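You operate a simulated robot arm through the tools that you are given. There is no shell and no other tool. Be economical: measure what you need, move in short steps, check, and stop when the job is done.

The job below is to be done with a simulated two-armed robot. You get a single attempt, and the scene is never put back.

## Task
Mark the large block at the watts printed on it.
Fine: load it on the marker bed, shut the bed, press the mark button once; the mark comes out sharp. Set down upright: what you pick out. Where these are worked on the way, their far stop is far enough and under half their travel is too little: marker bed.

Only the result counts: the job must be done as asked and must still hold three seconds after the hand-in. Knocking over, shifting, dropping, spilling or breaking anything else fails it.

## Robot
Two 7-joint arms with fingered hands on one trunk, on a carriage that runs on a rail from [0.1, 114.2] to [0, -73.8] (x, y) and turns from -198 to 134 degrees about z. Base frame: it is fixed where the carriage stands at the start and does not move with it; the origin is on the floor, on the carriage's upright axis, x ahead of it, y to its left, z up; the surface under the hand at the start is at about z = 82. Lengths are in cm, angles in degrees, forces in N, time in s.
The left shoulder is at the start at [7, 18.8, 127.3], the right one opposite. With the tool pointing down near the work surface each hand reaches from about 10 to 80 cm from the robot's upright axis, wherever it stands, measured 20 degrees to its own side. Places, roughly: mark button [70, -20, 90]; marker bed [70, -30, 80]; output dial [80, -10, 90]; square of the marker bed [70, -30, 90]. Payload 4 kg a hand.
The tool frame of a hand sits at the grasp point between the pads (the TCP): z along the fingers, y along the line on which they close. The tips reach 2.6 cm beyond it. Largest opening 13.2 cm; the body of the gripper starts 7.3 cm behind the TCP. The gripper is a hand of 4 fingers: y runs from the thumb to the fingers, the wrist lies at [0, 0, -22.4] in the tool frame, and closing takes about 1.5 s.
Orientation is told as [roll, pitch, yaw] about the base's x, y, z axes, in that order, counted from this pose: with the fingers straight down and closing along the base's y, the tool's x points along the base's -x, its y along +y and its z along -z.

## Interface
- The arms move only by the tool send_rows. It takes "left_series", "right_series" or both (then of equal length, played together; a hand with none holds still); each is a list that holds one entry, the list of rows, each a list of 7 numbers: the shift along the base's x, y, z in cm, then the turn, a rotation vector about the base's x, y, z in degrees, then the gripper command, from -1 (fully open) to 1 (shut), values between in proportion. In form: [[[tx, ty, tz, ax, ay, az, hand], ...]]. A call has 1 to 12 rows; each row is the pose to reach, as a shift and turn from the pose commanded when the call began. Each row takes 0.2 s and may step no farther than 5 cm and 8.6 degrees from the row before; otherwise, or with a gripper value out of range, the whole call is refused. A pose out of reach is approached as far as the arm can. The call stops where the force on the tool passes 40 N (or 10 N more than at its start, if that is more) or the arm is blocked; 0.2 s more then pass. Each finger travels about 7.2 cm/s and halts on what it meets, pressing with about 33 N; the grip force reading is that of the motor and also rises with nothing between the fingers. The clock runs only during rows and for 0.2 s after the last one: add rows that repeat a pose to give the fingers time. It gives the time, the measured TCP pose, the force on the tool (base axes), the opening and the grip force at its end, in the units of the frame above (readings bear some noise), with the torque about the TCP (base axes, N m) and any sound that the robot's microphone picked up.
- Cameras (640 x 400 px; columns grow to the right, rows downward): "scene" is now at [13.35, -3.16, 150.43]; the picture's right is [-0.34, -0.94, 0.00], its down [-0.53, 0.19, -0.83] and it looks along [0.78, -0.28, -0.56] (base axes); focal length 275 px, centre (320, 200). "left" rides on the left gripper at [-7.3, 0.6, -9.4] in its tool frame; the picture's right is [-0.08, -1.00, 0.00], its down [0.78, -0.06, -0.62] and it looks along [0.61, -0.05, 0.79] (tool axes); focal length 230 px, centre (320, 200). "right" rides on the right gripper at [7.3, 0.6, -9.4] in its tool frame; the picture's right is [-0.08, 1.00, 0.00], its down [-0.78, -0.06, -0.62] and it looks along [-0.61, -0.05, 0.79] (tool axes); focal length 230 px, centre (320, 200).
- capture(camera): a new picture of that camera. No time passes.
- slide_trunk(by): slides the trunk up (or, below 0, down) by that many cm; the arms and the scene camera ride with it, the base frame stays. It gives what a move gives, with no picture.
- base_move(legs): drives the robot by 1 to 6 legs, each [ahead, left, turn to the left] in cm, cm and degrees, along the robot's own axes; the way and the turn of a leg run together, so that a leg with both is an arc; at most 150 cm and 180 degrees a leg. The arms and the cameras ride along, it lands a little off, and it stops where it bumps. It keeps to its track: a leg is cut to what the track allows. It gives what a move gives.
- preshape(shape, hand): the hand has 4 fingers and takes this shape, open, in about a second: jaw (thumb against the fingers, like two jaws); tri (thumb and two fingers); tip (a fingertip pinch); poke (one finger out to press); point (the index stretched); flat (the hand flat); cup (the hand cupped); fist (a fist). The gripper value then closes the fingers along that shape, each until it touches; the sizes above hold for jaw. It gives what a move gives, with no picture.
- turn_head(pan, tilt): turns the head with the scene camera to pan (to the left, within 86 degrees either way) and tilt (down, from -29 to 69), counted from straight ahead of the robot. It gives what a move gives.
- locate(camera, pixels): for up to 12 pixels [column, row] of the newest picture of that camera ("zoom" is the newest enlarged one), the place [x, y, z] in the base frame of the surface seen there, good to about 0.2 cm. No time passes.
- enlarge(camera, box): a new picture of the part [left, top, right, bottom] of that camera's present view, enlarged. No time passes.
- job_done(): hands the job in; it is judged then, once.

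Go step by step. Measure first, check grasps and placings, and put right what went wrong. The budget is 80 turns and 58 pictures, counting those below and the enlarged ones. Unless the task says otherwise, let go and move clear before handing in, and close with one line.

The tools are called after "Call:" as a command line: name --argument value ..., lists and objects as JSON in quotes. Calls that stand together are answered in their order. send_rows: Moves the arms, as the interface text tells. Its arguments: {"type":"object","properties":{"left_series":{"type":"array"},"right_series":{"type":"array"}},"required":[]} The other tools are called the same way: slide_trunk (by) slides the trunk up or down; preshape (shape, hand) gives the hand a shape; base_move (legs) drives the base; turn_head (pan, tilt) turns the head that bears the scene camera; capture (camera) takes a picture; locate (camera, pixels) gives the place of the surface under pixels of a picture; enlarge (camera, box) takes an enlarged picture of a part of a camera's view; job_done () hands the job in.

At the start:

```text
clock: 0.0
left_position: [55.84, 1.97, 116.96]
left_ee_rot: [0.0, 0.0, 0.0]
left_wrist_force: [0.6, -1.2, -0.8]
left_moment: [0.03, 0.02, -0.01]
left_grip_width: 13.19
left_grip_force: 0.1
left_shape: jaw
right_position: [52.8, -43.99, 124.15]
right_ee_rot: [0.0, -0.1, 0.0]
right_wrist_force: [0.5, -0.2, -0.3]
right_moment: [0.0, -0.02, -0.01]
right_grip_width: 13.18
right_grip_force: 0.1
right_shape: jaw
trunk travel left (down, up): [-75.0, 19.0]
robot x, y, heading: [-0.12, 0.05, 0.2]
head pan, tilt: [-19.7, 34.0]
```

scene: 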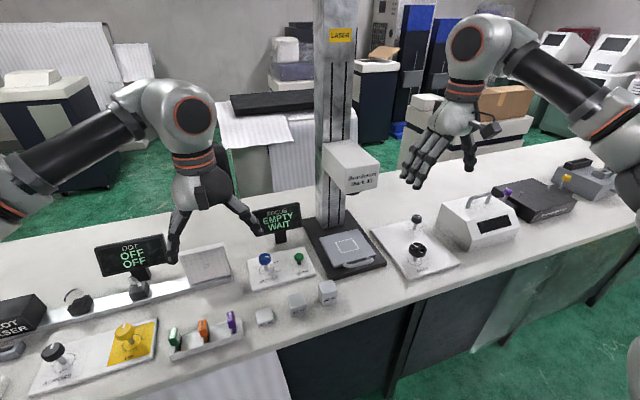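
right: 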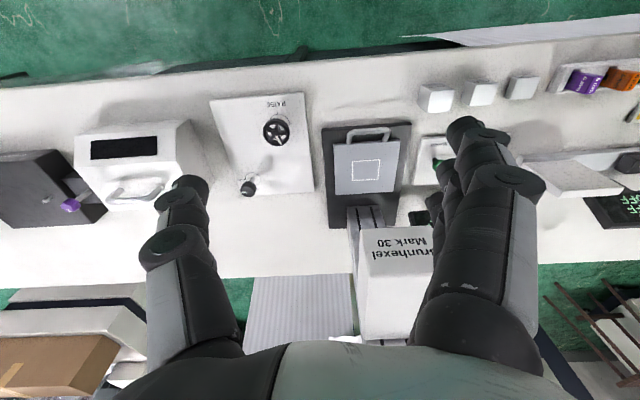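
left: 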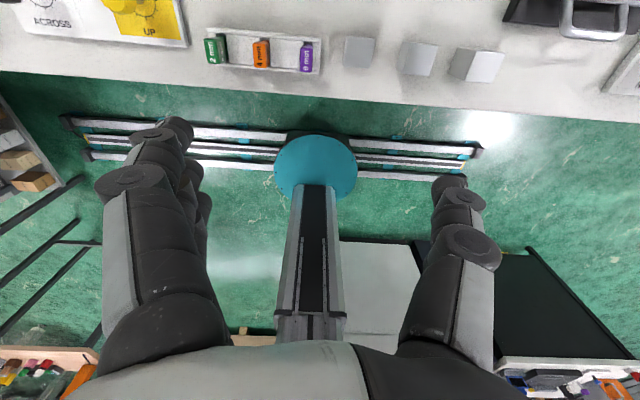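

The scene shows three small blocks near (265,317), (297,305), (327,292), the laser bed at (345,250), a button box at (280,268) and a plate with dial at (415,248). I'll enlarge these to read the labels.

Call:
enlarge --camera "scene" --box '[230, 190, 390, 340]'

Call:
enlarge --camera "scene" --box '[370, 190, 480, 290]'

Call:
enlarge --camera "right" --box '[200, 70, 560, 290]'

```text
2.67 times, centred on (310, 265) of scene
```

zoom: 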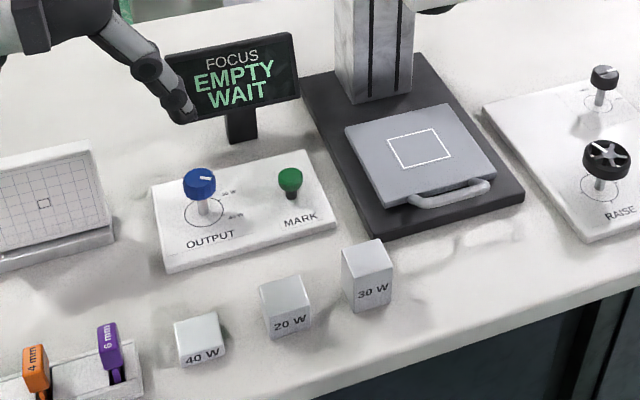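

```text
4.00 times, centred on (425, 240) of scene
```

zoom: 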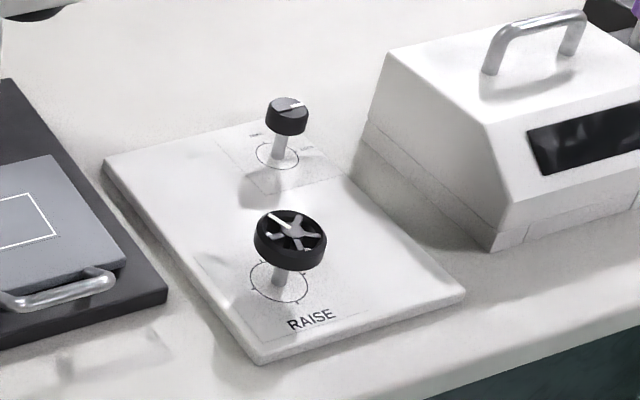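

```text
1.78 times, centred on (380, 180) of right
```

zoom: 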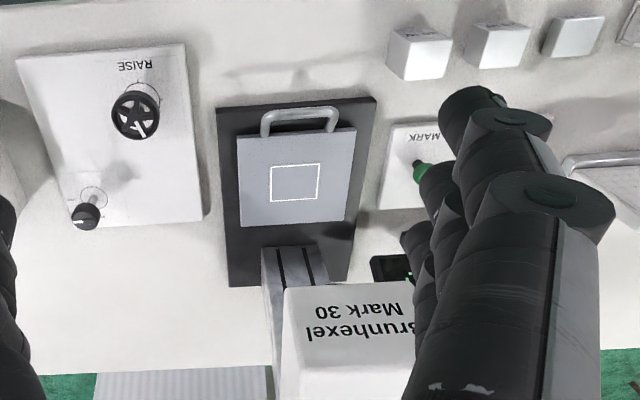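

The large block is the 30 W one (327,292). I need the dial scales and the readout of the second knob, so I'll zoom closer.

Call:
enlarge --camera "scene" --box '[260, 245, 310, 276]'

Call:
enlarge --camera "scene" --box '[400, 208, 440, 233]'

Call:
enlarge --camera "scene" --box '[0, 230, 240, 390]'

Call:
locate --camera "scene" --pixels '[[265, 257], [299, 256], [348, 243], [351, 265], [327, 287], [327, 297], [297, 299], [265, 315], [416, 216], [418, 246], [390, 290], [355, 165]]'

```text
12.80 times, centred on (285, 260) of scene
```

zoom: 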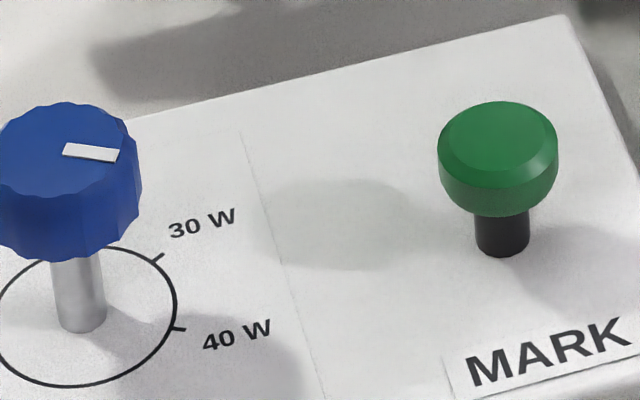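

```text
16.00 times, centred on (420, 220) of scene
```

zoom: 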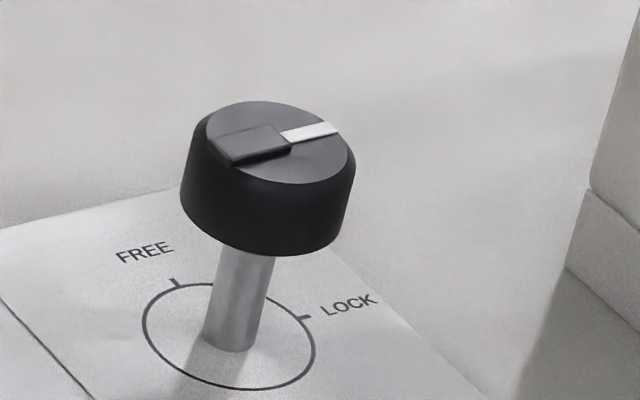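

```text
2.50 times, centred on (120, 310) of scene
```

zoom: 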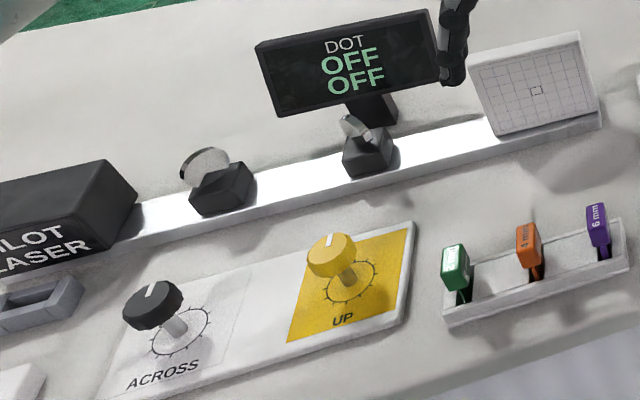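

```text
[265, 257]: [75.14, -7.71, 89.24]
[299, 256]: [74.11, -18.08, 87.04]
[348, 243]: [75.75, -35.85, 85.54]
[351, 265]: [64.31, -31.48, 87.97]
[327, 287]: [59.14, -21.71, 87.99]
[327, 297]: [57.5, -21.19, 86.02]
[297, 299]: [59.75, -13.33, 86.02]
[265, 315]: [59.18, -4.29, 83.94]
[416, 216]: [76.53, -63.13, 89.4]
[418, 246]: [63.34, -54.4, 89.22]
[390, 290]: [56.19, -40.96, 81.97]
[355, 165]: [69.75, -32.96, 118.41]
```

The focus column has a FREE/LOCK knob (pointer near LOCK) and a RAISE wheel; the output dial's scale is partly hidden. I'll measure the bed geometry and view the knobs from the right wrist camera.

Call:
locate --camera "right" --pixels '[[366, 177], [335, 147], [400, 143], [335, 193], [395, 190], [368, 130], [325, 127], [410, 125], [330, 225], [400, 235], [370, 210], [435, 100]]'

Call:
locate --camera "scene" --pixels '[[325, 150], [350, 187], [376, 178], [340, 130], [335, 215], [350, 142], [310, 222], [350, 273], [382, 264], [349, 268], [369, 262], [335, 205]]'

Call:
enlarge --camera "scene" --box '[300, 90, 400, 280]'

```text
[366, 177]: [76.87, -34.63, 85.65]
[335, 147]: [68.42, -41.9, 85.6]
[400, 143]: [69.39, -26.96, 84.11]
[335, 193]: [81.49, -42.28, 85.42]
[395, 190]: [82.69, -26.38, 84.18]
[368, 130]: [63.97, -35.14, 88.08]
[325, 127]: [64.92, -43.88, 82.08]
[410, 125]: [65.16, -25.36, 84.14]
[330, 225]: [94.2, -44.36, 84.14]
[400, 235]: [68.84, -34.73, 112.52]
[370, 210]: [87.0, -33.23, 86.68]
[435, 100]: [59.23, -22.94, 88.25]
```

```text
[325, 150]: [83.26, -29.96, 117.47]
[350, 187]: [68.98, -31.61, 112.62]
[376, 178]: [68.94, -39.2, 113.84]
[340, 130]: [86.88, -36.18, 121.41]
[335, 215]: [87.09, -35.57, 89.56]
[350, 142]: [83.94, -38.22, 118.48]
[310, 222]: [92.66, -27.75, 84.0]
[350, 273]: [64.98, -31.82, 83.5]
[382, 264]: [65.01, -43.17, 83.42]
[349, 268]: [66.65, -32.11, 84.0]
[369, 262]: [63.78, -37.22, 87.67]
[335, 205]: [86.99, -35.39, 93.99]
```

```text
2.11 times, centred on (350, 185) of scene
```

zoom: 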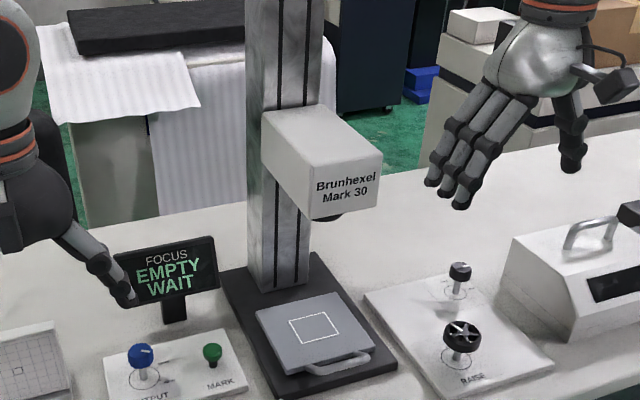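

The bed looks shut (centre ~[76,-34.5,85.6]) under the head, with the handle bar at x≈64, z≈88. The output dial pointer seems to be near 40 W; I'll measure tick and pointer angles.

Call:
enlarge --camera "scene" --box '[245, 247, 285, 272]'

Call:
enlarge --camera "scene" --box '[398, 238, 442, 266]'

```text
16.00 times, centred on (265, 260) of scene
```

zoom: 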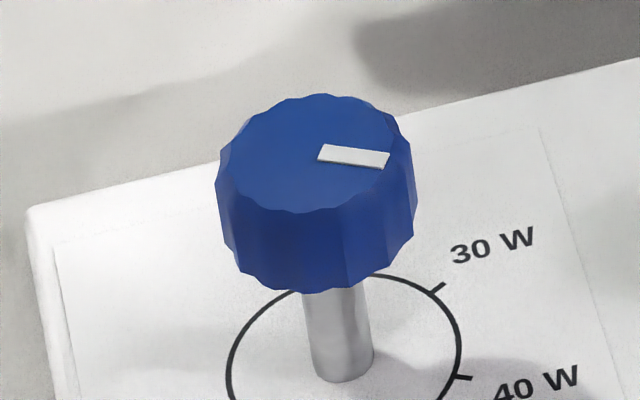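

```text
14.29 times, centred on (420, 252) of scene
```

zoom: 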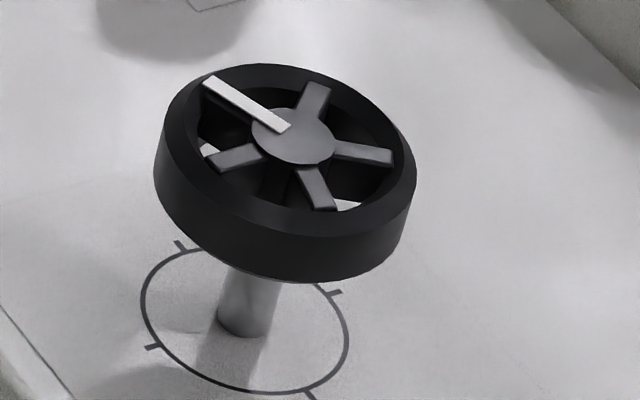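

The output pointer is on 40 W (about −y, −30°), and 30 W lies 60° counter‑clockwise. First I'll open the bed: turn the right hand 90° over free space and take a close look at the handle.

Call:
send_rows --right_series '[[[0, 0, 0, 0, 0, 8.2, -1], [0, 0, 0, 0, 0, 16.4, -1], [0, 0, 0, 0, 0, 24.6, -1], [0, 0, 0, 0, 0, 32.8, -1], [0, 0, 0, 0, 0, 41, -1], [0, 0, 0, 0, 0, 49.2, -1], [0, 0, 0, 0, 0, 57.4, -1], [0, 0, 0, 0, 0, 65.6, -1], [0, 0, 0, 0, 0, 73.8, -1], [0, 0, 0, 0, 0, 82, -1], [0, 0, 0, 0, 0, 90, -1], [0, 0, 0, 0, 0, 90, -1]]]'

Call:
enlarge --camera "scene" --box '[320, 225, 400, 275]'

Call:
capture --camera "right"

```text
clock: 2.6
left_position: [55.78, 2.19, 116.99]
left_ee_rot: [0.0, 0.1, 0.1]
left_wrist_force: [-0.2, 1.0, -0.1]
left_moment: [-0.01, 0.0, 0.01]
left_grip_width: 13.19
left_grip_force: 0.1
left_shape: jaw
right_position: [52.95, -44.25, 124.23]
right_ee_rot: [-0.1, -0.1, 90.1]
right_wrist_force: [0.1, -0.9, -0.7]
right_moment: [0.0, 0.0, -0.01]
right_grip_width: 13.2
right_grip_force: 0.1
right_shape: jaw
trunk travel left (down, up): [-75.0, 19.0]
robot x, y, heading: [0.22, -0.18, -0.2]
head pan, tilt: [-19.7, 34.0]
```

```text
8.00 times, centred on (360, 250) of scene
```

zoom: 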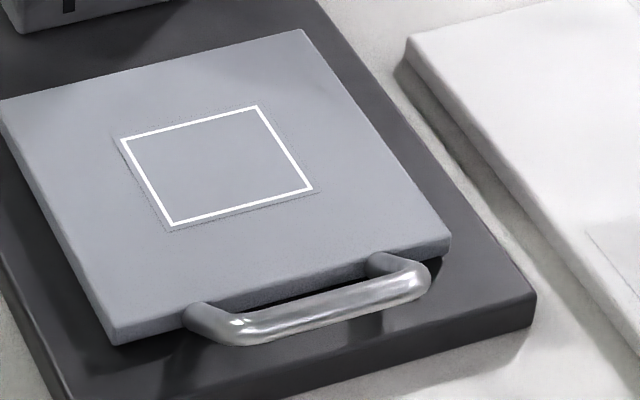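

```text
44 pictures are left
```

right: 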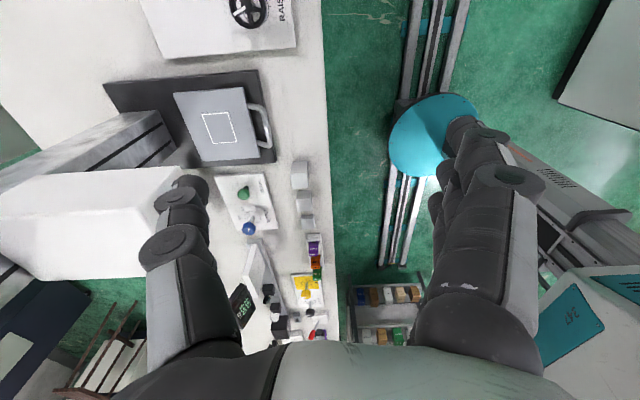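

The handle bar is clear at zoom (330,310) with a gap behind it; I'll locate the bar, plate edge and square corners.

Call:
locate --camera "zoom" --pixels '[[330, 308], [240, 328], [420, 285], [300, 290], [115, 330], [440, 240], [125, 140], [258, 108], [312, 188], [172, 223], [0, 100], [300, 32]]'

Call:
locate --camera "right" --pixels '[[266, 125], [262, 105], [270, 140], [252, 125], [205, 127], [230, 87], [300, 168], [299, 180], [244, 190], [250, 228]]'

```text
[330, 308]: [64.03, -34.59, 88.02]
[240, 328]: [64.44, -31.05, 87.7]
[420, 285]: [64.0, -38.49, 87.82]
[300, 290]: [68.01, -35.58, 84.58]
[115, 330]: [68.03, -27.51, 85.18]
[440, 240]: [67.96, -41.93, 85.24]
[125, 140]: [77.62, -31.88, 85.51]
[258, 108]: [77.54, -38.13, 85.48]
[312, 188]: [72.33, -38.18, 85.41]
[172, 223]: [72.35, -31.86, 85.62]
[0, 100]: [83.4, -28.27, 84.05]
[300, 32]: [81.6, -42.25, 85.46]
```

```text
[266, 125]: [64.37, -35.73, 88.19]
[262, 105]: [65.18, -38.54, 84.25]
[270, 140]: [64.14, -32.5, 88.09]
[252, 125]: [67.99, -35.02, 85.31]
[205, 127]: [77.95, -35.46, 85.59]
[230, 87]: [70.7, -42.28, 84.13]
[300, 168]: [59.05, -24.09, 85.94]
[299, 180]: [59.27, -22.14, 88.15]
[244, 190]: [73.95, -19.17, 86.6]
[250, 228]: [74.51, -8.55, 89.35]
```

Bar centre is about [64.2,-34.7,87.4], with a 3 cm gap to the plate edge at x=68; the square's centre is [75.0,-35.0]. I'll move the right hand above the bar, tilted 20° so the wrist stays clear of the head, fingers half shut.

Call:
send_rows --right_series '[[[0.9, 1.2, -3.1, 0, -2.5, 0, 0.2], [1.8, 2.4, -6.3, 0, -5, 0, 0.4], [2.7, 3.6, -9.5, 0, -7.5, 0, 0.58], [3.6, 4.8, -12.6, 0, -10, 0, 0.58], [4.5, 6.0, -15.8, 0, -12.5, 0, 0.58], [5.4, 7.2, -19, 0, -15, 0, 0.58], [6.3, 8.4, -22, 0, -17.5, 0, 0.58], [7.1, 9.55, -25.3, 0, -20, 0, 0.58], [7.1, 9.55, -25.3, 0, -20, 0, 0.58]]]'

Call:
capture --camera "right"

Call:
capture --camera "scene"

```text
clock: 4.6
left_position: [55.79, 2.05, 116.96]
left_ee_rot: [0.0, 0.0, 0.0]
left_wrist_force: [0.4, 0.4, -0.6]
left_moment: [-0.03, 0.04, 0.0]
left_grip_width: 13.18
left_grip_force: 0.0
left_shape: jaw
right_position: [59.93, -34.76, 98.8]
right_ee_rot: [-20.0, 0.0, 90.0]
right_wrist_force: [0.5, -0.2, -0.6]
right_moment: [0.02, 0.0, 0.03]
right_grip_width: 2.82
right_grip_force: 0.0
right_shape: jaw
trunk travel left (down, up): [-75.0, 19.0]
robot x, y, heading: [0.0, 0.31, -0.0]
head pan, tilt: [-19.7, 34.0]
```

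```text
43 pictures are left
```

right: 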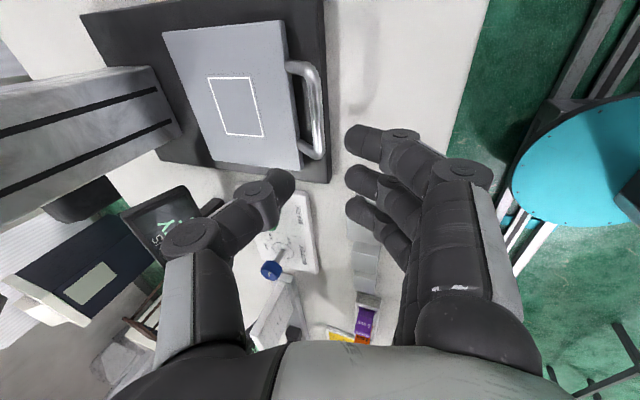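

```text
42 pictures are left
```

scene: 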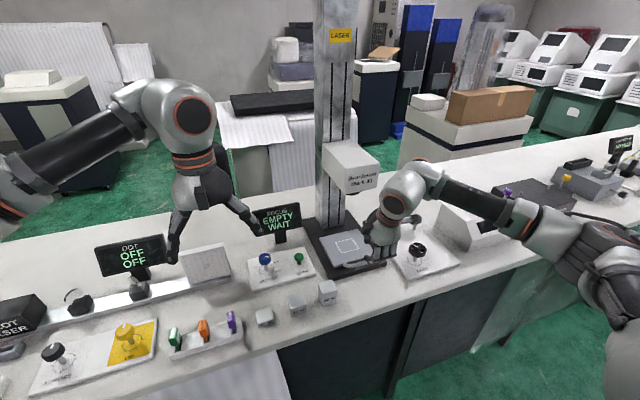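

Opening is 2.8 cm and the hand is aligned with the bar (pixel 312,110). I'll descend along the tool axis over the bar and check.

Call:
send_rows --right_series '[[[1.0, 0, -2.8, 0, 0, 0, 0.58], [2.0, 0, -5.5, 0, 0, 0, 0.58], [3.0, 0, -8.2, 0, 0, 0, 0.58], [3.6, 0, -9.7, 0, 0, 0, 0.58], [4.2, 0, -11.1, 0, 0, 0, 0.58], [4.2, 0, -11.1, 0, 0, 0, 0.58]]]'

Call:
enlarge --camera "scene" --box '[310, 190, 430, 280]'

Call:
capture --camera "right"

```text
clock: 6.0
left_position: [55.9, 2.06, 116.98]
left_ee_rot: [-0.1, 0.0, 0.1]
left_wrist_force: [1.3, 0.0, 0.2]
left_moment: [0.0, 0.01, -0.02]
left_grip_width: 13.17
left_grip_force: 0.1
left_shape: jaw
right_position: [64.21, -34.36, 87.82]
right_ee_rot: [-20.0, 0.0, 90.0]
right_wrist_force: [-0.3, 0.0, -0.2]
right_moment: [-0.02, 0.01, 0.03]
right_grip_width: 2.82
right_grip_force: 0.1
right_shape: jaw
trunk travel left (down, up): [-75.0, 19.0]
robot x, y, heading: [0.0, 0.15, 0.0]
head pan, tilt: [-19.7, 34.0]
```

```text
4.44 times, centred on (370, 235) of scene
```

zoom: 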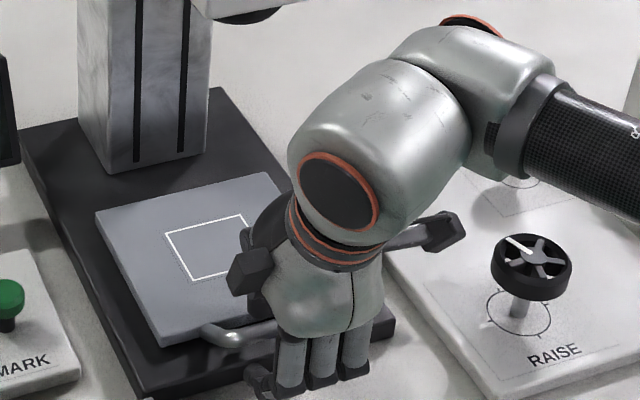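

```text
40 pictures are left
```

right: 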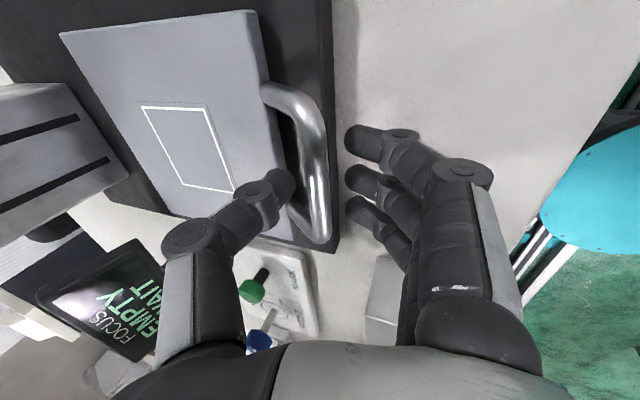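

The thumb is on the bed side of the bar and the fingers on the near side, with no contact force. I'll close on the bar and start pulling toward −x.

Call:
send_rows --right_series '[[[0, 0, 0, 0, 0, 0, 0.8], [0, 0, 0, 0, 0, 0, 1], [0, 0, 0, 0, 0, 0, 1], [0, 0, 0, 0, 0, 0, 1], [-1, 0, 0, 0, 0, 0, 1], [-2, 0, 0, 0, 0, 0, 1], [-3, 0, 0, 0, 0, 0, 1], [-4, 0, 0, 0, 0, 0, 1]]]'

Call:
capture --camera "right"

```text
clock: 7.8
left_position: [55.84, 2.13, 116.95]
left_ee_rot: [0.0, 0.1, 0.0]
left_wrist_force: [-0.1, -0.5, -0.6]
left_moment: [-0.01, 0.0, 0.0]
left_grip_width: 13.16
left_grip_force: 0.0
left_shape: jaw
right_position: [60.32, -34.36, 87.46]
right_ee_rot: [-19.9, -0.1, 90.0]
right_wrist_force: [0.0, 5.4, -14.0]
right_moment: [0.02, 0.07, 0.06]
right_grip_width: 0.0
right_grip_force: 33.1
right_shape: jaw
trunk travel left (down, up): [-75.0, 19.0]
robot x, y, heading: [0.27, 0.12, 0.1]
head pan, tilt: [-19.7, 34.0]
```

```text
39 pictures are left
```

right: 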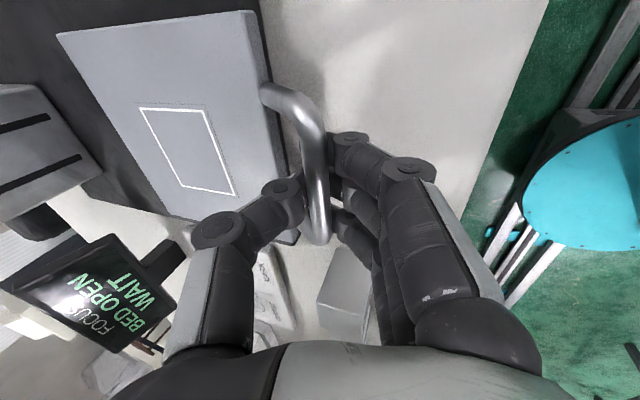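

The display now reads BED OPEN and the drawer follows. I'll continue pulling until it stops.

Call:
send_rows --right_series '[[[-1, 0, 0.2, 0, 0, 0, 1], [-2, 0, 0.2, 0, 0, 0, 1], [-3, 0, 0.2, 0, 0, 0, 1], [-4, 0, 0.2, 0, 0, 0, 1], [-5, 0, 0.2, 0, 0, 0, 1], [-6, 0, 0.2, 0, 0, 0, 1], [-7, 0, 0.2, 0, 0, 0, 1], [-8, 0, 0.2, 0, 0, 0, 1], [-9, 0, 0.2, 0, 0, 0, 1], [-10, 0, 0.2, 0, 0, 0, 1], [-11, 0, 0.2, 0, 0, 0, 1], [-12, 0, 0.2, 0, 0, 0, 1]]]'

Call:
capture --camera "scene"

```text
clock: 9.8
left_position: [55.94, 2.11, 116.97]
left_ee_rot: [0.0, 0.0, 0.1]
left_wrist_force: [-1.1, 1.2, -0.5]
left_moment: [0.02, -0.01, -0.01]
left_grip_width: 13.18
left_grip_force: 0.0
left_shape: jaw
right_position: [51.17, -34.37, 87.7]
right_ee_rot: [-19.5, -0.2, 90.3]
right_wrist_force: [0.3, 9.4, -22.6]
right_moment: [0.06, 0.01, 0.03]
right_grip_width: 0.0
right_grip_force: 33.0
right_shape: jaw
trunk travel left (down, up): [-75.0, 19.0]
robot x, y, heading: [0.2, 0.0, 0.1]
head pan, tilt: [-19.7, 34.0]
stopped in row 9 (right hand): the force on the tool passed its limit at 41 N (the readings are from after the stop); the commanded pose is now the measured one
```

```text
38 pictures are left
```

scene: 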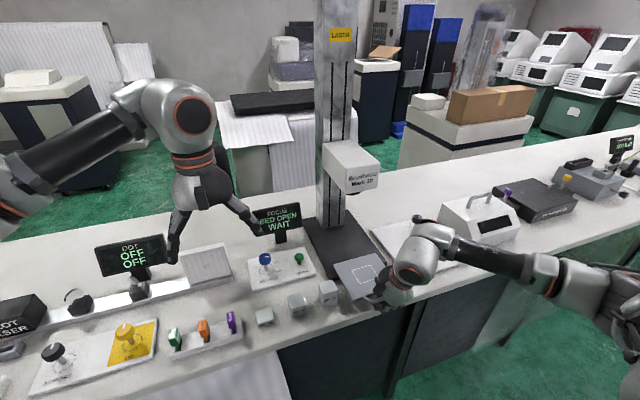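

The bed hit its far stop after 13 cm (square centre now ~x=62). I'll open the fingers slightly and retreat upward along the tool axis, straightening the tilt.

Call:
send_rows --right_series '[[[0, 0, 0, 0, 0, 0, 0.7], [0, 0, 0, 0, 0, 0, 0.58], [0, 0, 0, 0, 0, 0, 0.58], [-1.0, 0, 2.8, 0, 0, 0, 0.58], [-2.0, 0, 5.6, 0, 0, 0, 0.58], [-3.4, 0, 9.4, 0, 0, 0, 0.58], [-3.4, 0, 12, 0, 5, 0, 0.4], [-3.4, 2, 14, 0, 10, 0, 0.2], [-2, 5, 15, 0, 15, 0, 0], [0, 8, 16, 0, 19.6, 0, -0.2]]]'

Call:
capture --camera "right"

Call:
enlarge --camera "scene" --box '[240, 230, 420, 340]'

```text
clock: 12.0
left_position: [56.01, 2.13, 116.87]
left_ee_rot: [0.0, 0.2, 0.0]
left_wrist_force: [0.2, 0.0, 0.4]
left_moment: [0.04, 0.01, 0.03]
left_grip_width: 13.16
left_grip_force: 0.1
left_shape: jaw
right_position: [51.75, -26.48, 103.63]
right_ee_rot: [-0.1, -0.1, 90.1]
right_wrist_force: [0.5, 0.2, -1.6]
right_moment: [0.02, 0.03, -0.01]
right_grip_width: 7.87
right_grip_force: 0.1
right_shape: jaw
trunk travel left (down, up): [-75.0, 19.0]
robot x, y, heading: [-0.07, -0.04, -0.1]
head pan, tilt: [-19.7, 34.0]
```

```text
37 pictures are left
```

right: 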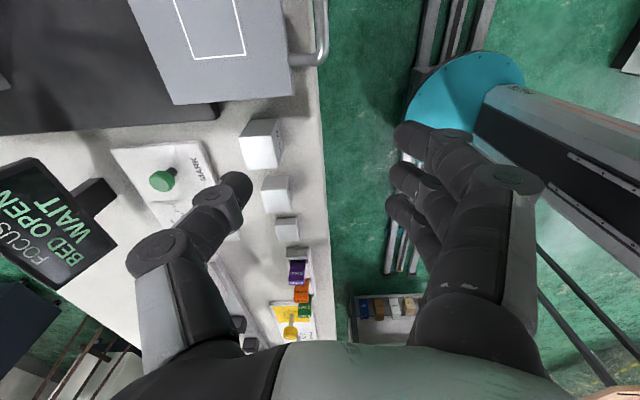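

```text
3.56 times, centred on (330, 285) of scene
```

zoom: 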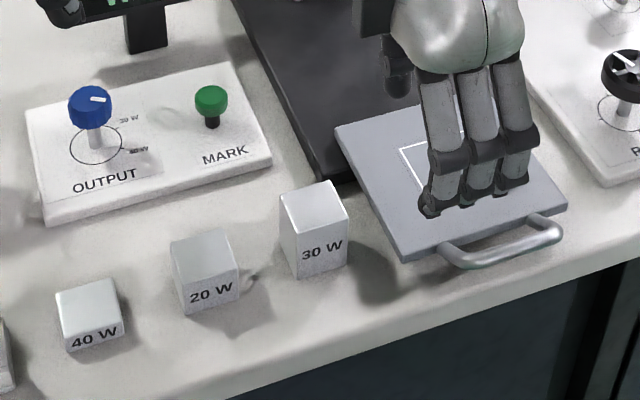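

Now the block stands clear at zoom (313,230); I'll measure the block's top and bottom edges, and the square corners at their new place.

Call:
locate --camera "zoom" --pixels '[[313, 200], [283, 200], [330, 184], [345, 207], [299, 222], [322, 245], [300, 275], [345, 262], [403, 150], [365, 125]]'

Call:
locate --camera "right" --pixels '[[190, 57], [244, 55], [244, 140], [250, 165], [281, 164], [240, 120], [275, 120], [215, 20]]'

```text
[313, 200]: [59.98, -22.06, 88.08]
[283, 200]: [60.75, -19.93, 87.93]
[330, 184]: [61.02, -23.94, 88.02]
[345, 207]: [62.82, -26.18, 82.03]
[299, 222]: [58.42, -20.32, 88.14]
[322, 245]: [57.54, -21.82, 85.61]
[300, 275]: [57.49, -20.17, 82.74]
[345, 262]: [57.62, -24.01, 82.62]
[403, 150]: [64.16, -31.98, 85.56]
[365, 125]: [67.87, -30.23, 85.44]
```

```text
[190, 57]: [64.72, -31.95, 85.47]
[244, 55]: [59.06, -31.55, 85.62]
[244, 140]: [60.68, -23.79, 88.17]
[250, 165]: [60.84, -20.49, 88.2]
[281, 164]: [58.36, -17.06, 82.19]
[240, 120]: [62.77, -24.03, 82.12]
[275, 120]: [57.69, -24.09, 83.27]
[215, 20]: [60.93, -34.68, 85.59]
```

Block centre is [59.4,-22.0], top z 88.1, ~3.8 cm wide; square centre is now [61.9,-35.0]. I'll move above it and descend with the fingers astride along x.

Call:
send_rows --right_series '[[[2.5, 1.5, -1, 0, 0, 0, -0.15], [5, 3, -2, 0, 0, 0, -0.15], [7.65, 4.48, -3, 0, 0, 0, -0.15], [7.65, 4.48, -6, 0, 0, 0, -0.15], [7.65, 4.48, -9, 0, 0, 0, -0.15], [7.65, 4.48, -12, 0, 0, 0, -0.15], [7.65, 4.48, -14.5, 0, 0, 0, -0.15], [7.65, 4.48, -16.2, 0, 0, 0, -0.15], [7.65, 4.48, -17.5, 0, 0, 0, -0.15], [7.65, 4.48, -17.5, 0, 0, 0, -0.15]]]'

Call:
capture --camera "right"

Call:
enlarge --camera "scene" --box '[240, 210, 420, 330]'

```text
clock: 14.2
left_position: [55.8, 2.06, 117.05]
left_ee_rot: [0.0, -0.1, -0.1]
left_wrist_force: [0.7, 0.6, 0.3]
left_moment: [-0.02, 0.0, 0.02]
left_grip_width: 13.18
left_grip_force: 0.1
left_shape: jaw
right_position: [59.06, -21.79, 86.44]
right_ee_rot: [-0.3, -0.2, 90.1]
right_wrist_force: [0.7, 0.0, -0.1]
right_moment: [0.01, 0.02, 0.01]
right_grip_width: 7.64
right_grip_force: 0.1
right_shape: jaw
trunk travel left (down, up): [-75.0, 19.0]
robot x, y, heading: [0.13, -0.29, 0.3]
head pan, tilt: [-19.7, 34.0]
```

```text
35 pictures are left
```

right: 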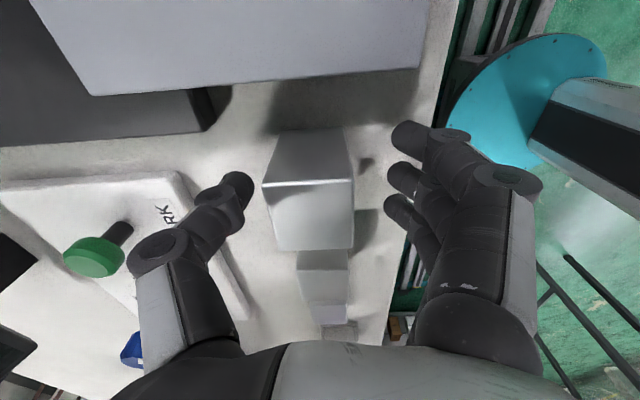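

```text
3.33 times, centred on (330, 270) of scene
```

zoom: 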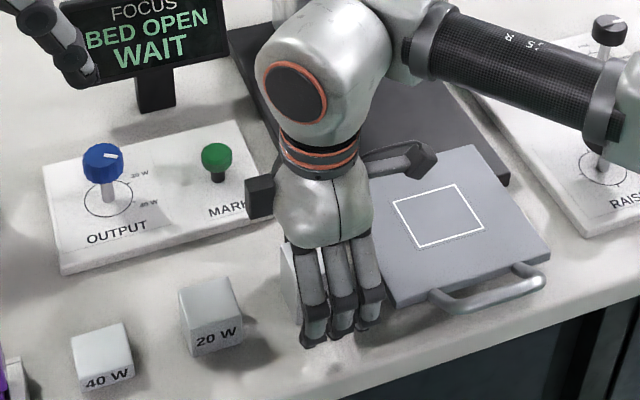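

The fingers straddle the block with no contact. I'll close, hold, and lift 10 cm.

Call:
send_rows --right_series '[[[0, 0, -0.3, 0, 0, 0, 0.2], [0, 0, -0.3, 0, 0, 0, 0.5], [0, 0, -0.3, 0, 0, 0, 0.8], [0, 0, -0.3, 0, 0, 0, 1], [0, 0, -0.3, 0, 0, 0, 1], [0, 0, -0.3, 0, 0, 0, 1], [0, 0, 1, 0, 0, 0, 1], [0, 0, 3, 0, 0, 0, 1], [0, 0, 6, 0, 0, 0, 1], [0, 0, 8, 0, 0, 0, 1], [0, 0, 10, 0, 0, 0, 1], [0, 0, 10, 0, 0, 0, 1]]]'

Call:
capture --camera "right"

Call:
enlarge --camera "scene" --box '[240, 190, 420, 310]'

```text
clock: 16.8
left_position: [55.87, 2.11, 116.97]
left_ee_rot: [0.0, 0.1, 0.0]
left_wrist_force: [-1.3, 0.1, 0.4]
left_moment: [-0.01, 0.0, 0.01]
left_grip_width: 13.19
left_grip_force: 0.0
left_shape: jaw
right_position: [59.23, -22.21, 96.6]
right_ee_rot: [-0.3, -0.2, 90.1]
right_wrist_force: [-0.4, -0.3, -3.7]
right_moment: [-0.01, 0.01, 0.02]
right_grip_width: 3.34
right_grip_force: 33.3
right_shape: jaw
trunk travel left (down, up): [-75.0, 19.0]
robot x, y, heading: [0.24, -0.12, 0.0]
head pan, tilt: [-19.7, 34.0]
```

```text
33 pictures are left
```

right: 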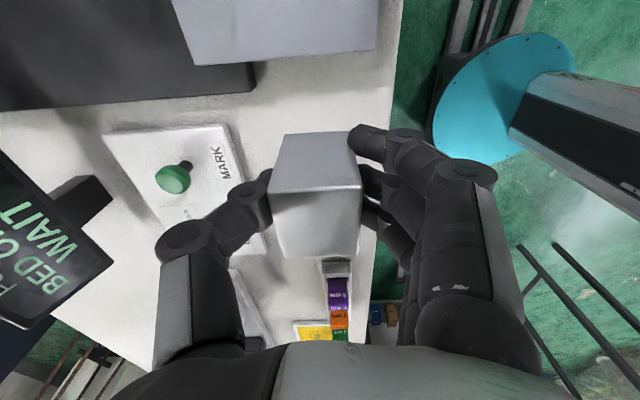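

```text
3.33 times, centred on (330, 250) of scene
```

zoom: 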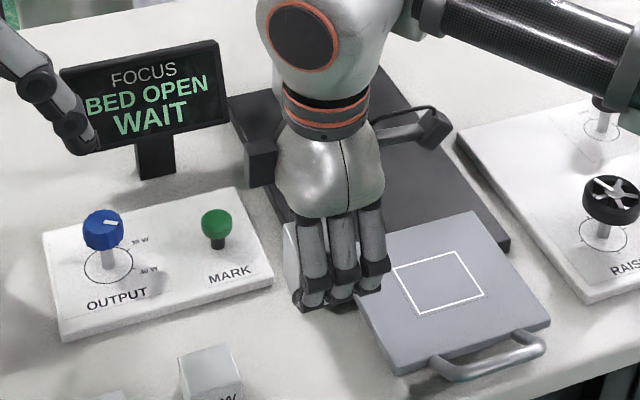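

The block is held at width 3.3 and lifted. I'll check where it sits in the hand before placing.

Call:
locate --camera "right" --pixels '[[275, 200], [355, 190], [290, 250], [352, 250], [316, 160], [316, 220], [288, 138], [345, 136], [280, 20], [330, 30]]'

Call:
locate --camera "zoom" --pixels '[[394, 268], [460, 252], [483, 293], [418, 313]]'

```text
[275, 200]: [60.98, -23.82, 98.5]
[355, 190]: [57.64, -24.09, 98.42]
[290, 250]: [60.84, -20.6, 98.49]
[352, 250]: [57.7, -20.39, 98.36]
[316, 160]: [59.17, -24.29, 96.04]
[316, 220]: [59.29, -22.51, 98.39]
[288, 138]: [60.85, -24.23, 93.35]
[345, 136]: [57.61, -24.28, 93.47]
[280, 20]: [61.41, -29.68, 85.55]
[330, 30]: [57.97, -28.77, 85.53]
```

```text
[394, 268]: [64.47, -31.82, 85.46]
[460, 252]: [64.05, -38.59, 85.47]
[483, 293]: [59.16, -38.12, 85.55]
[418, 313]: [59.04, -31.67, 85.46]
```

Block centre is [59.3,-22.25] with bottom z≈92.3; target is [61.8,-35.0] on z 85.5. I'll carry it over and lower it.

Call:
send_rows --right_series '[[[0.6, -3.2, 0, 0, 0, 0, 1], [1.2, -6.4, 0, 0, 0, 0, 1], [1.9, -9.6, 0, 0, 0, 0, 1], [2.5, -12.75, 0, 0, 0, 0, 1], [2.5, -12.75, -2, 0, 0, 0, 1], [2.5, -12.75, -4, 0, 0, 0, 1], [2.5, -12.75, -5.5, 0, 0, 0, 1], [2.5, -12.75, -6.2, 0, 0, 0, 1], [2.5, -12.75, -6.6, 0, 0, 0, 1], [2.5, -12.75, -6.8, 0, 0, 0, 1], [2.5, -12.75, -6.8, 0, 0, 0, 1]]]'

Call:
capture --camera "right"

```text
clock: 19.2
left_position: [55.86, 2.24, 116.93]
left_ee_rot: [-0.1, -0.1, 0.0]
left_wrist_force: [-0.2, 0.6, -0.8]
left_moment: [0.03, 0.02, -0.01]
left_grip_width: 13.18
left_grip_force: 0.1
left_shape: jaw
right_position: [61.57, -34.8, 89.72]
right_ee_rot: [-0.3, -0.1, 90.0]
right_wrist_force: [0.3, -0.1, -2.3]
right_moment: [0.0, 0.0, 0.03]
right_grip_width: 3.35
right_grip_force: 32.9
right_shape: jaw
trunk travel left (down, up): [-75.0, 19.0]
robot x, y, heading: [-0.24, 0.23, -0.1]
head pan, tilt: [-19.7, 34.0]
```

```text
31 pictures are left
```

right: 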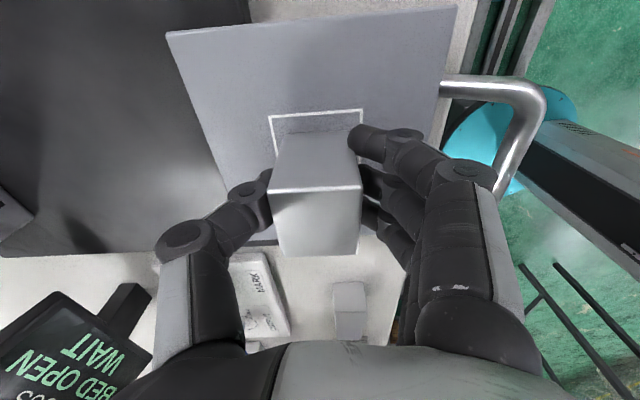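

The block is over the square, still nearly carried (−2.3 N). I'll check its exact position against the square lines.

Call:
locate --camera "right" --pixels '[[272, 195], [357, 190], [290, 252], [352, 250], [288, 140], [345, 140], [270, 117], [361, 111]]'

Call:
enlarge --camera "scene" --box '[310, 210, 410, 310]'

```text
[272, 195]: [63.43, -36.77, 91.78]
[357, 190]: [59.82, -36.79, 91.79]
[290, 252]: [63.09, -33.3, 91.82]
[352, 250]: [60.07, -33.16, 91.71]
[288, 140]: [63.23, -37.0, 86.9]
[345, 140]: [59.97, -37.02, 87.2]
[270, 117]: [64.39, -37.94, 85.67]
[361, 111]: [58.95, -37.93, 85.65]
```

```text
4.00 times, centred on (360, 260) of scene
```

zoom: 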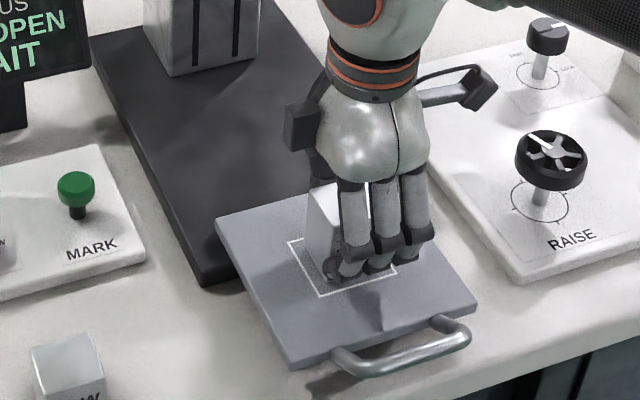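

Centred at [61.6,-35.0], 0.2 cm above the bed. I'll lower 0.3, open, and rise straight up.

Call:
send_rows --right_series '[[[0, 0, -0.15, 0, 0, 0, 1], [0, 0, -0.3, 0, 0, 0, 1], [0, 0, -0.3, 0, 0, 0, 1], [0, 0, -0.3, 0, 0, 0, 0.4], [0, 0, -0.3, 0, 0, 0, 0], [0, 0, -0.3, 0, 0, 0, -0.15], [0, 0, -0.3, 0, 0, 0, -0.15], [0, 0, 2, 0, 0, 0, -0.15], [0, 0, 5, 0, 0, 0, -0.15], [0, 0, 8.5, 0, 0, 0, -0.15], [-3, 0, 12, 0, 0, 0, -0.15], [-6, 0, 14, 0, 0, 0, -0.15]]]'

Call:
capture --camera "scene"

```text
clock: 21.8
left_position: [55.66, 2.02, 117.03]
left_ee_rot: [0.0, -0.1, 0.0]
left_wrist_force: [-0.2, 0.6, 0.6]
left_moment: [0.01, -0.03, 0.0]
left_grip_width: 13.18
left_grip_force: 0.0
left_shape: jaw
right_position: [55.55, -34.93, 103.87]
right_ee_rot: [-0.2, -0.2, 90.2]
right_wrist_force: [0.2, -0.4, 0.2]
right_moment: [-0.02, 0.02, 0.01]
right_grip_width: 7.49
right_grip_force: 0.1
right_shape: jaw
trunk travel left (down, up): [-75.0, 19.0]
robot x, y, heading: [-0.17, 0.25, 0.1]
head pan, tilt: [-19.7, 34.0]
```

```text
29 pictures are left
```

scene: 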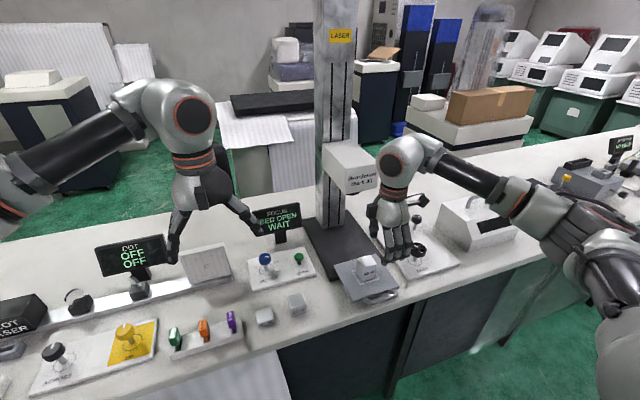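

The block stands on the bed at (365,268). I'll shut the bed: bring closed fingers in front of the bar and prepare to push slowly.

Call:
send_rows --right_series '[[[-3, 0, 0, 0, -3, 0, 0.3], [-6, 0, 0, 0, -6, 0, 0.6], [-9.5, 0, -1, 0, -10, 0, 1], [-9.5, 0, -5, 0, -15, 0, 1], [-9.5, 0, -9, 0, -20, 0, 1], [-9.5, 0, -13, 0, -20, 0, 1], [-9.5, 0, -16.3, 0, -20, 0, 1], [-9.5, 0, -16.3, 0, -20, 0, 1], [-8.8, 0, -16.3, 0, -20, 0, 1], [-8, 0, -16.3, 0, -20, 0, 1], [-7.2, 0, -16.3, 0, -20, 0, 1], [-6.4, 0, -16.3, 0, -20, 0, 1]]]'

Call:
enlarge --camera "scene" --box '[310, 200, 440, 310]'

```text
clock: 24.4
left_position: [55.96, 1.99, 117.02]
left_ee_rot: [-0.1, 0.0, 0.0]
left_wrist_force: [0.0, 0.3, 0.1]
left_moment: [-0.01, 0.02, 0.0]
left_grip_width: 13.19
left_grip_force: 0.2
left_shape: jaw
right_position: [49.39, -34.92, 87.32]
right_ee_rot: [-20.3, -0.2, 90.1]
right_wrist_force: [-1.2, 0.7, 0.3]
right_moment: [0.02, -0.02, 0.0]
right_grip_width: 0.0
right_grip_force: 33.1
right_shape: jaw
trunk travel left (down, up): [-75.0, 19.0]
robot x, y, heading: [0.35, -0.28, -0.2]
head pan, tilt: [-19.7, 34.0]
```

```text
3.64 times, centred on (375, 255) of scene
```

zoom: 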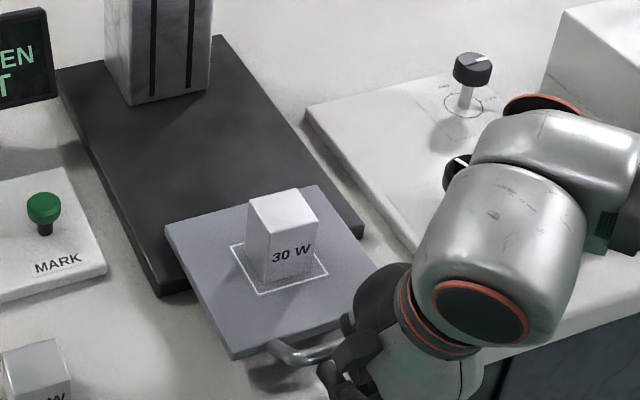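

The block is upright within the square and the fingers are right in front of the bar. Now I push +x slowly.

Call:
send_rows --right_series '[[[0.6, 0, 0, 0, 0, 0, 1], [1.2, 0, 0, 0, 0, 0, 1], [1.9, 0, 0, 0, 0, 0, 1], [2.7, 0, 0, 0, 0, 0, 1], [3.5, 0, 0, 0, 0, 0, 1], [4.3, 0, 0, 0, 0, 0, 1], [5.1, 0, 0, 0, 0, 0, 1], [5.9, 0, 0, 0, 0, 0, 1], [6.7, 0, 0, 0, 0, 0, 1], [7.5, 0, 0, 0, 0, 0, 1], [8.3, 0, 0, 0, 0, 0, 1], [8.9, 0, 0, 0, 0, 0, 1]]]'

Call:
capture --camera "right"

```text
clock: 27.0
left_position: [55.82, 2.05, 117.09]
left_ee_rot: [0.1, 0.0, -0.1]
left_wrist_force: [-0.3, -0.3, 0.0]
left_moment: [-0.02, 0.02, 0.0]
left_grip_width: 13.19
left_grip_force: 0.1
left_shape: jaw
right_position: [57.96, -34.82, 87.36]
right_ee_rot: [-20.3, -0.2, 90.1]
right_wrist_force: [0.1, 0.1, -0.2]
right_moment: [0.03, 0.04, -0.01]
right_grip_width: 0.0
right_grip_force: 33.3
right_shape: jaw
trunk travel left (down, up): [-75.0, 19.0]
robot x, y, heading: [-0.08, -0.02, -0.1]
head pan, tilt: [-19.7, 34.0]
```

```text
27 pictures are left
```

right: 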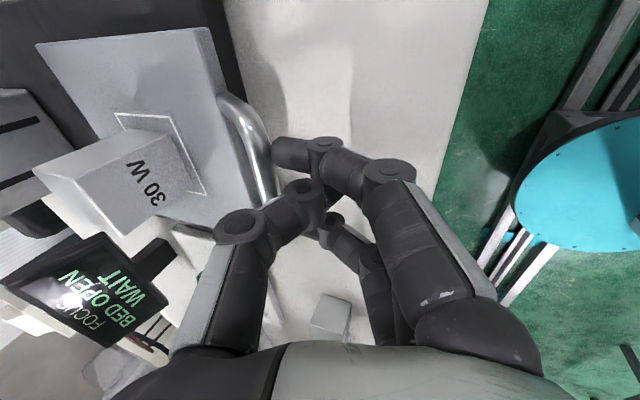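

The bed follows well with the block steady. I'll keep pushing to the closed stop.

Call:
send_rows --right_series '[[[0.6, 0, 0, 0, 0, 0, 1], [1.2, 0, 0, 0, 0, 0, 1], [1.8, 0, 0, 0, 0, 0, 1], [2.4, 0, 0, 0, 0, 0, 1], [2.9, 0, 0, 0, 0, 0, 1], [3.4, 0, 0, 0, 0, 0, 1], [3.9, 0, 0, 0, 0, 0, 1], [4.3, 0, 0, 0, 0, 0, 1], [4.7, 0, 0, 0, 0, 0, 1], [5.1, 0, 0, 0, 0, 0, 1], [5.5, 0, 0, 0, 0, 0, 1], [5.9, 0, 0, 0, 0, 0, 1]]]'

Call:
capture --camera "right"

```text
clock: 29.6
left_position: [55.27, 2.04, 117.18]
left_ee_rot: [0.0, -0.3, 0.1]
left_wrist_force: [0.0, 0.0, -0.5]
left_moment: [0.03, -0.03, 0.01]
left_grip_width: 13.18
left_grip_force: 0.1
left_shape: jaw
right_position: [63.59, -34.79, 87.68]
right_ee_rot: [-20.2, -0.1, 90.1]
right_wrist_force: [-39.1, 1.3, -4.1]
right_moment: [0.03, 0.06, -0.01]
right_grip_width: 0.01
right_grip_force: 33.2
right_shape: jaw
trunk travel left (down, up): [-75.0, 19.0]
robot x, y, heading: [0.14, 0.11, -0.0]
head pan, tilt: [-19.7, 34.0]
```

```text
26 pictures are left
```

right: 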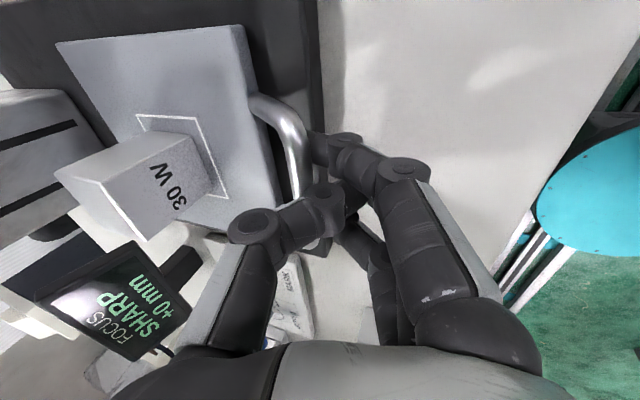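

The display now reads FOCUS SHARP +0 mm, so the bed is shut and focus needs no change. I'll back the right hand off and up, then check surroundings of the output dial.

Call:
send_rows --right_series '[[[-1, 0, 0, 0, 0, 0, 1], [-3, 0, 0.5, 0, 0, 0, 1], [-6, 0, 3, 0, 0, 0, 1], [-9, -2, 6, 0, 0, 0, 1], [-11, -5, 9, 0, 0, 0, 1], [-12, -8, 13, 0, 5, 0, 1], [-12, -10, 17, 0, 10, 0, 1], [-12, -12, 21, 0, 15, 0, 1], [-12, -14, 25, 0, 20, 0, 1]]]'

Call:
capture --camera "scene"

Call:
locate --camera "scene" --pixels '[[258, 212], [298, 205], [262, 230], [300, 228], [230, 275], [222, 250], [188, 255], [265, 257], [299, 257], [280, 240], [252, 285], [316, 270]]'

```text
refused: row 6 steps farther than a row can; nothing moved
```

```text
25 pictures are left
```

scene: 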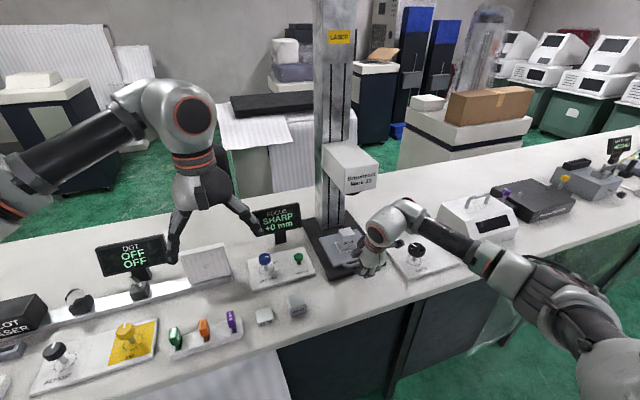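

```text
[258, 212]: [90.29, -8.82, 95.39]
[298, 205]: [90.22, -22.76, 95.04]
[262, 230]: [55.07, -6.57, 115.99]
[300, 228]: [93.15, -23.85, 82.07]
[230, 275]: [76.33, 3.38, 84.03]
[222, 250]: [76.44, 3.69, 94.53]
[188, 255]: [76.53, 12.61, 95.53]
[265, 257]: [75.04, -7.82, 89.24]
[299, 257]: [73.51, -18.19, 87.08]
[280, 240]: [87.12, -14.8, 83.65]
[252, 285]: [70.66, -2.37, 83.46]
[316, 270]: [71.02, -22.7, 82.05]
```

Nothing crowds the output dial (display at x 90, target board at y>3.4). I'll back the right hand off with smaller steps while the left hand moves over the dial, yawed −30°.

Call:
send_rows --right_series '[[[-1, 0, 0, 0, 0, 0, 1], [-3, 0, 0.5, 0, 0, 0, 1], [-6, 0, 3, 0, 0, 0, 1], [-9, -1, 6, 0, 0, 0, 1], [-11, -3, 9, 0, 0, 0, 1], [-12, -5, 12, 0, 5, 0, 1], [-12, -7, 15, 0, 10, 0, 1], [-12, -9, 18, 0, 15, 0, 1], [-12, -11, 21, 0, 20, 0, 1], [-12, -11, 21, 0, 20, 0, 1]]]' --left_series '[[[0, 0, 0, 0, 0, -3, -1], [0, 0, 0, 0, 0, -6, -0.8], [3, -2, 0, 0, 0, -10, -0.5], [6, -3.5, -1, 0, 0, -14, -0.3], [9, -5, -3, 0, 0, -18, 0], [12, -6.5, -6, 0, 0, -22, 0], [15, -8, -9, 0, 0, -26, 0], [17.5, -9.2, -12, 0, 0, -30, 0], [19.4, -9.7, -15.5, 0, 0, -30, 0], [19.4, -9.7, -15.5, 0, 0, -30, 0]]]'

Call:
capture --camera "left"

Call:
enlarge --camera "scene" --box '[200, 180, 400, 300]'

```text
clock: 31.8
left_position: [69.49, -6.67, 102.77]
left_ee_rot: [0.0, -0.1, -30.1]
left_wrist_force: [0.4, -0.1, -0.9]
left_moment: [0.0, -0.03, 0.02]
left_grip_width: 6.66
left_grip_force: 0.1
left_shape: jaw
left hand out of reach, approached as far as the arm can: row 7, 8, 9, 10
right_position: [51.63, -45.63, 108.49]
right_ee_rot: [-0.3, -0.2, 90.0]
right_wrist_force: [-0.4, -0.3, 0.0]
right_moment: [0.03, 0.02, 0.02]
right_grip_width: 0.0
right_grip_force: 33.0
right_shape: jaw
trunk travel left (down, up): [-75.0, 19.0]
robot x, y, heading: [0.09, 0.12, -0.0]
head pan, tilt: [-19.7, 34.0]
```

```text
24 pictures are left
```

left: 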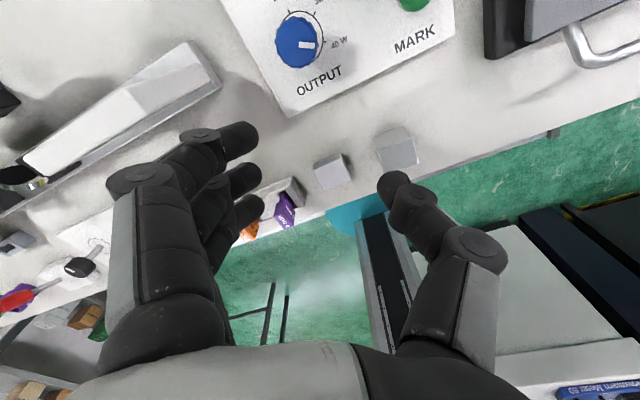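

```text
3.20 times, centred on (300, 240) of scene
```

zoom: 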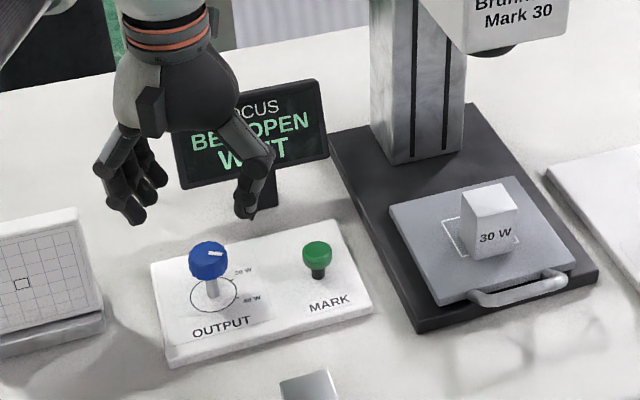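

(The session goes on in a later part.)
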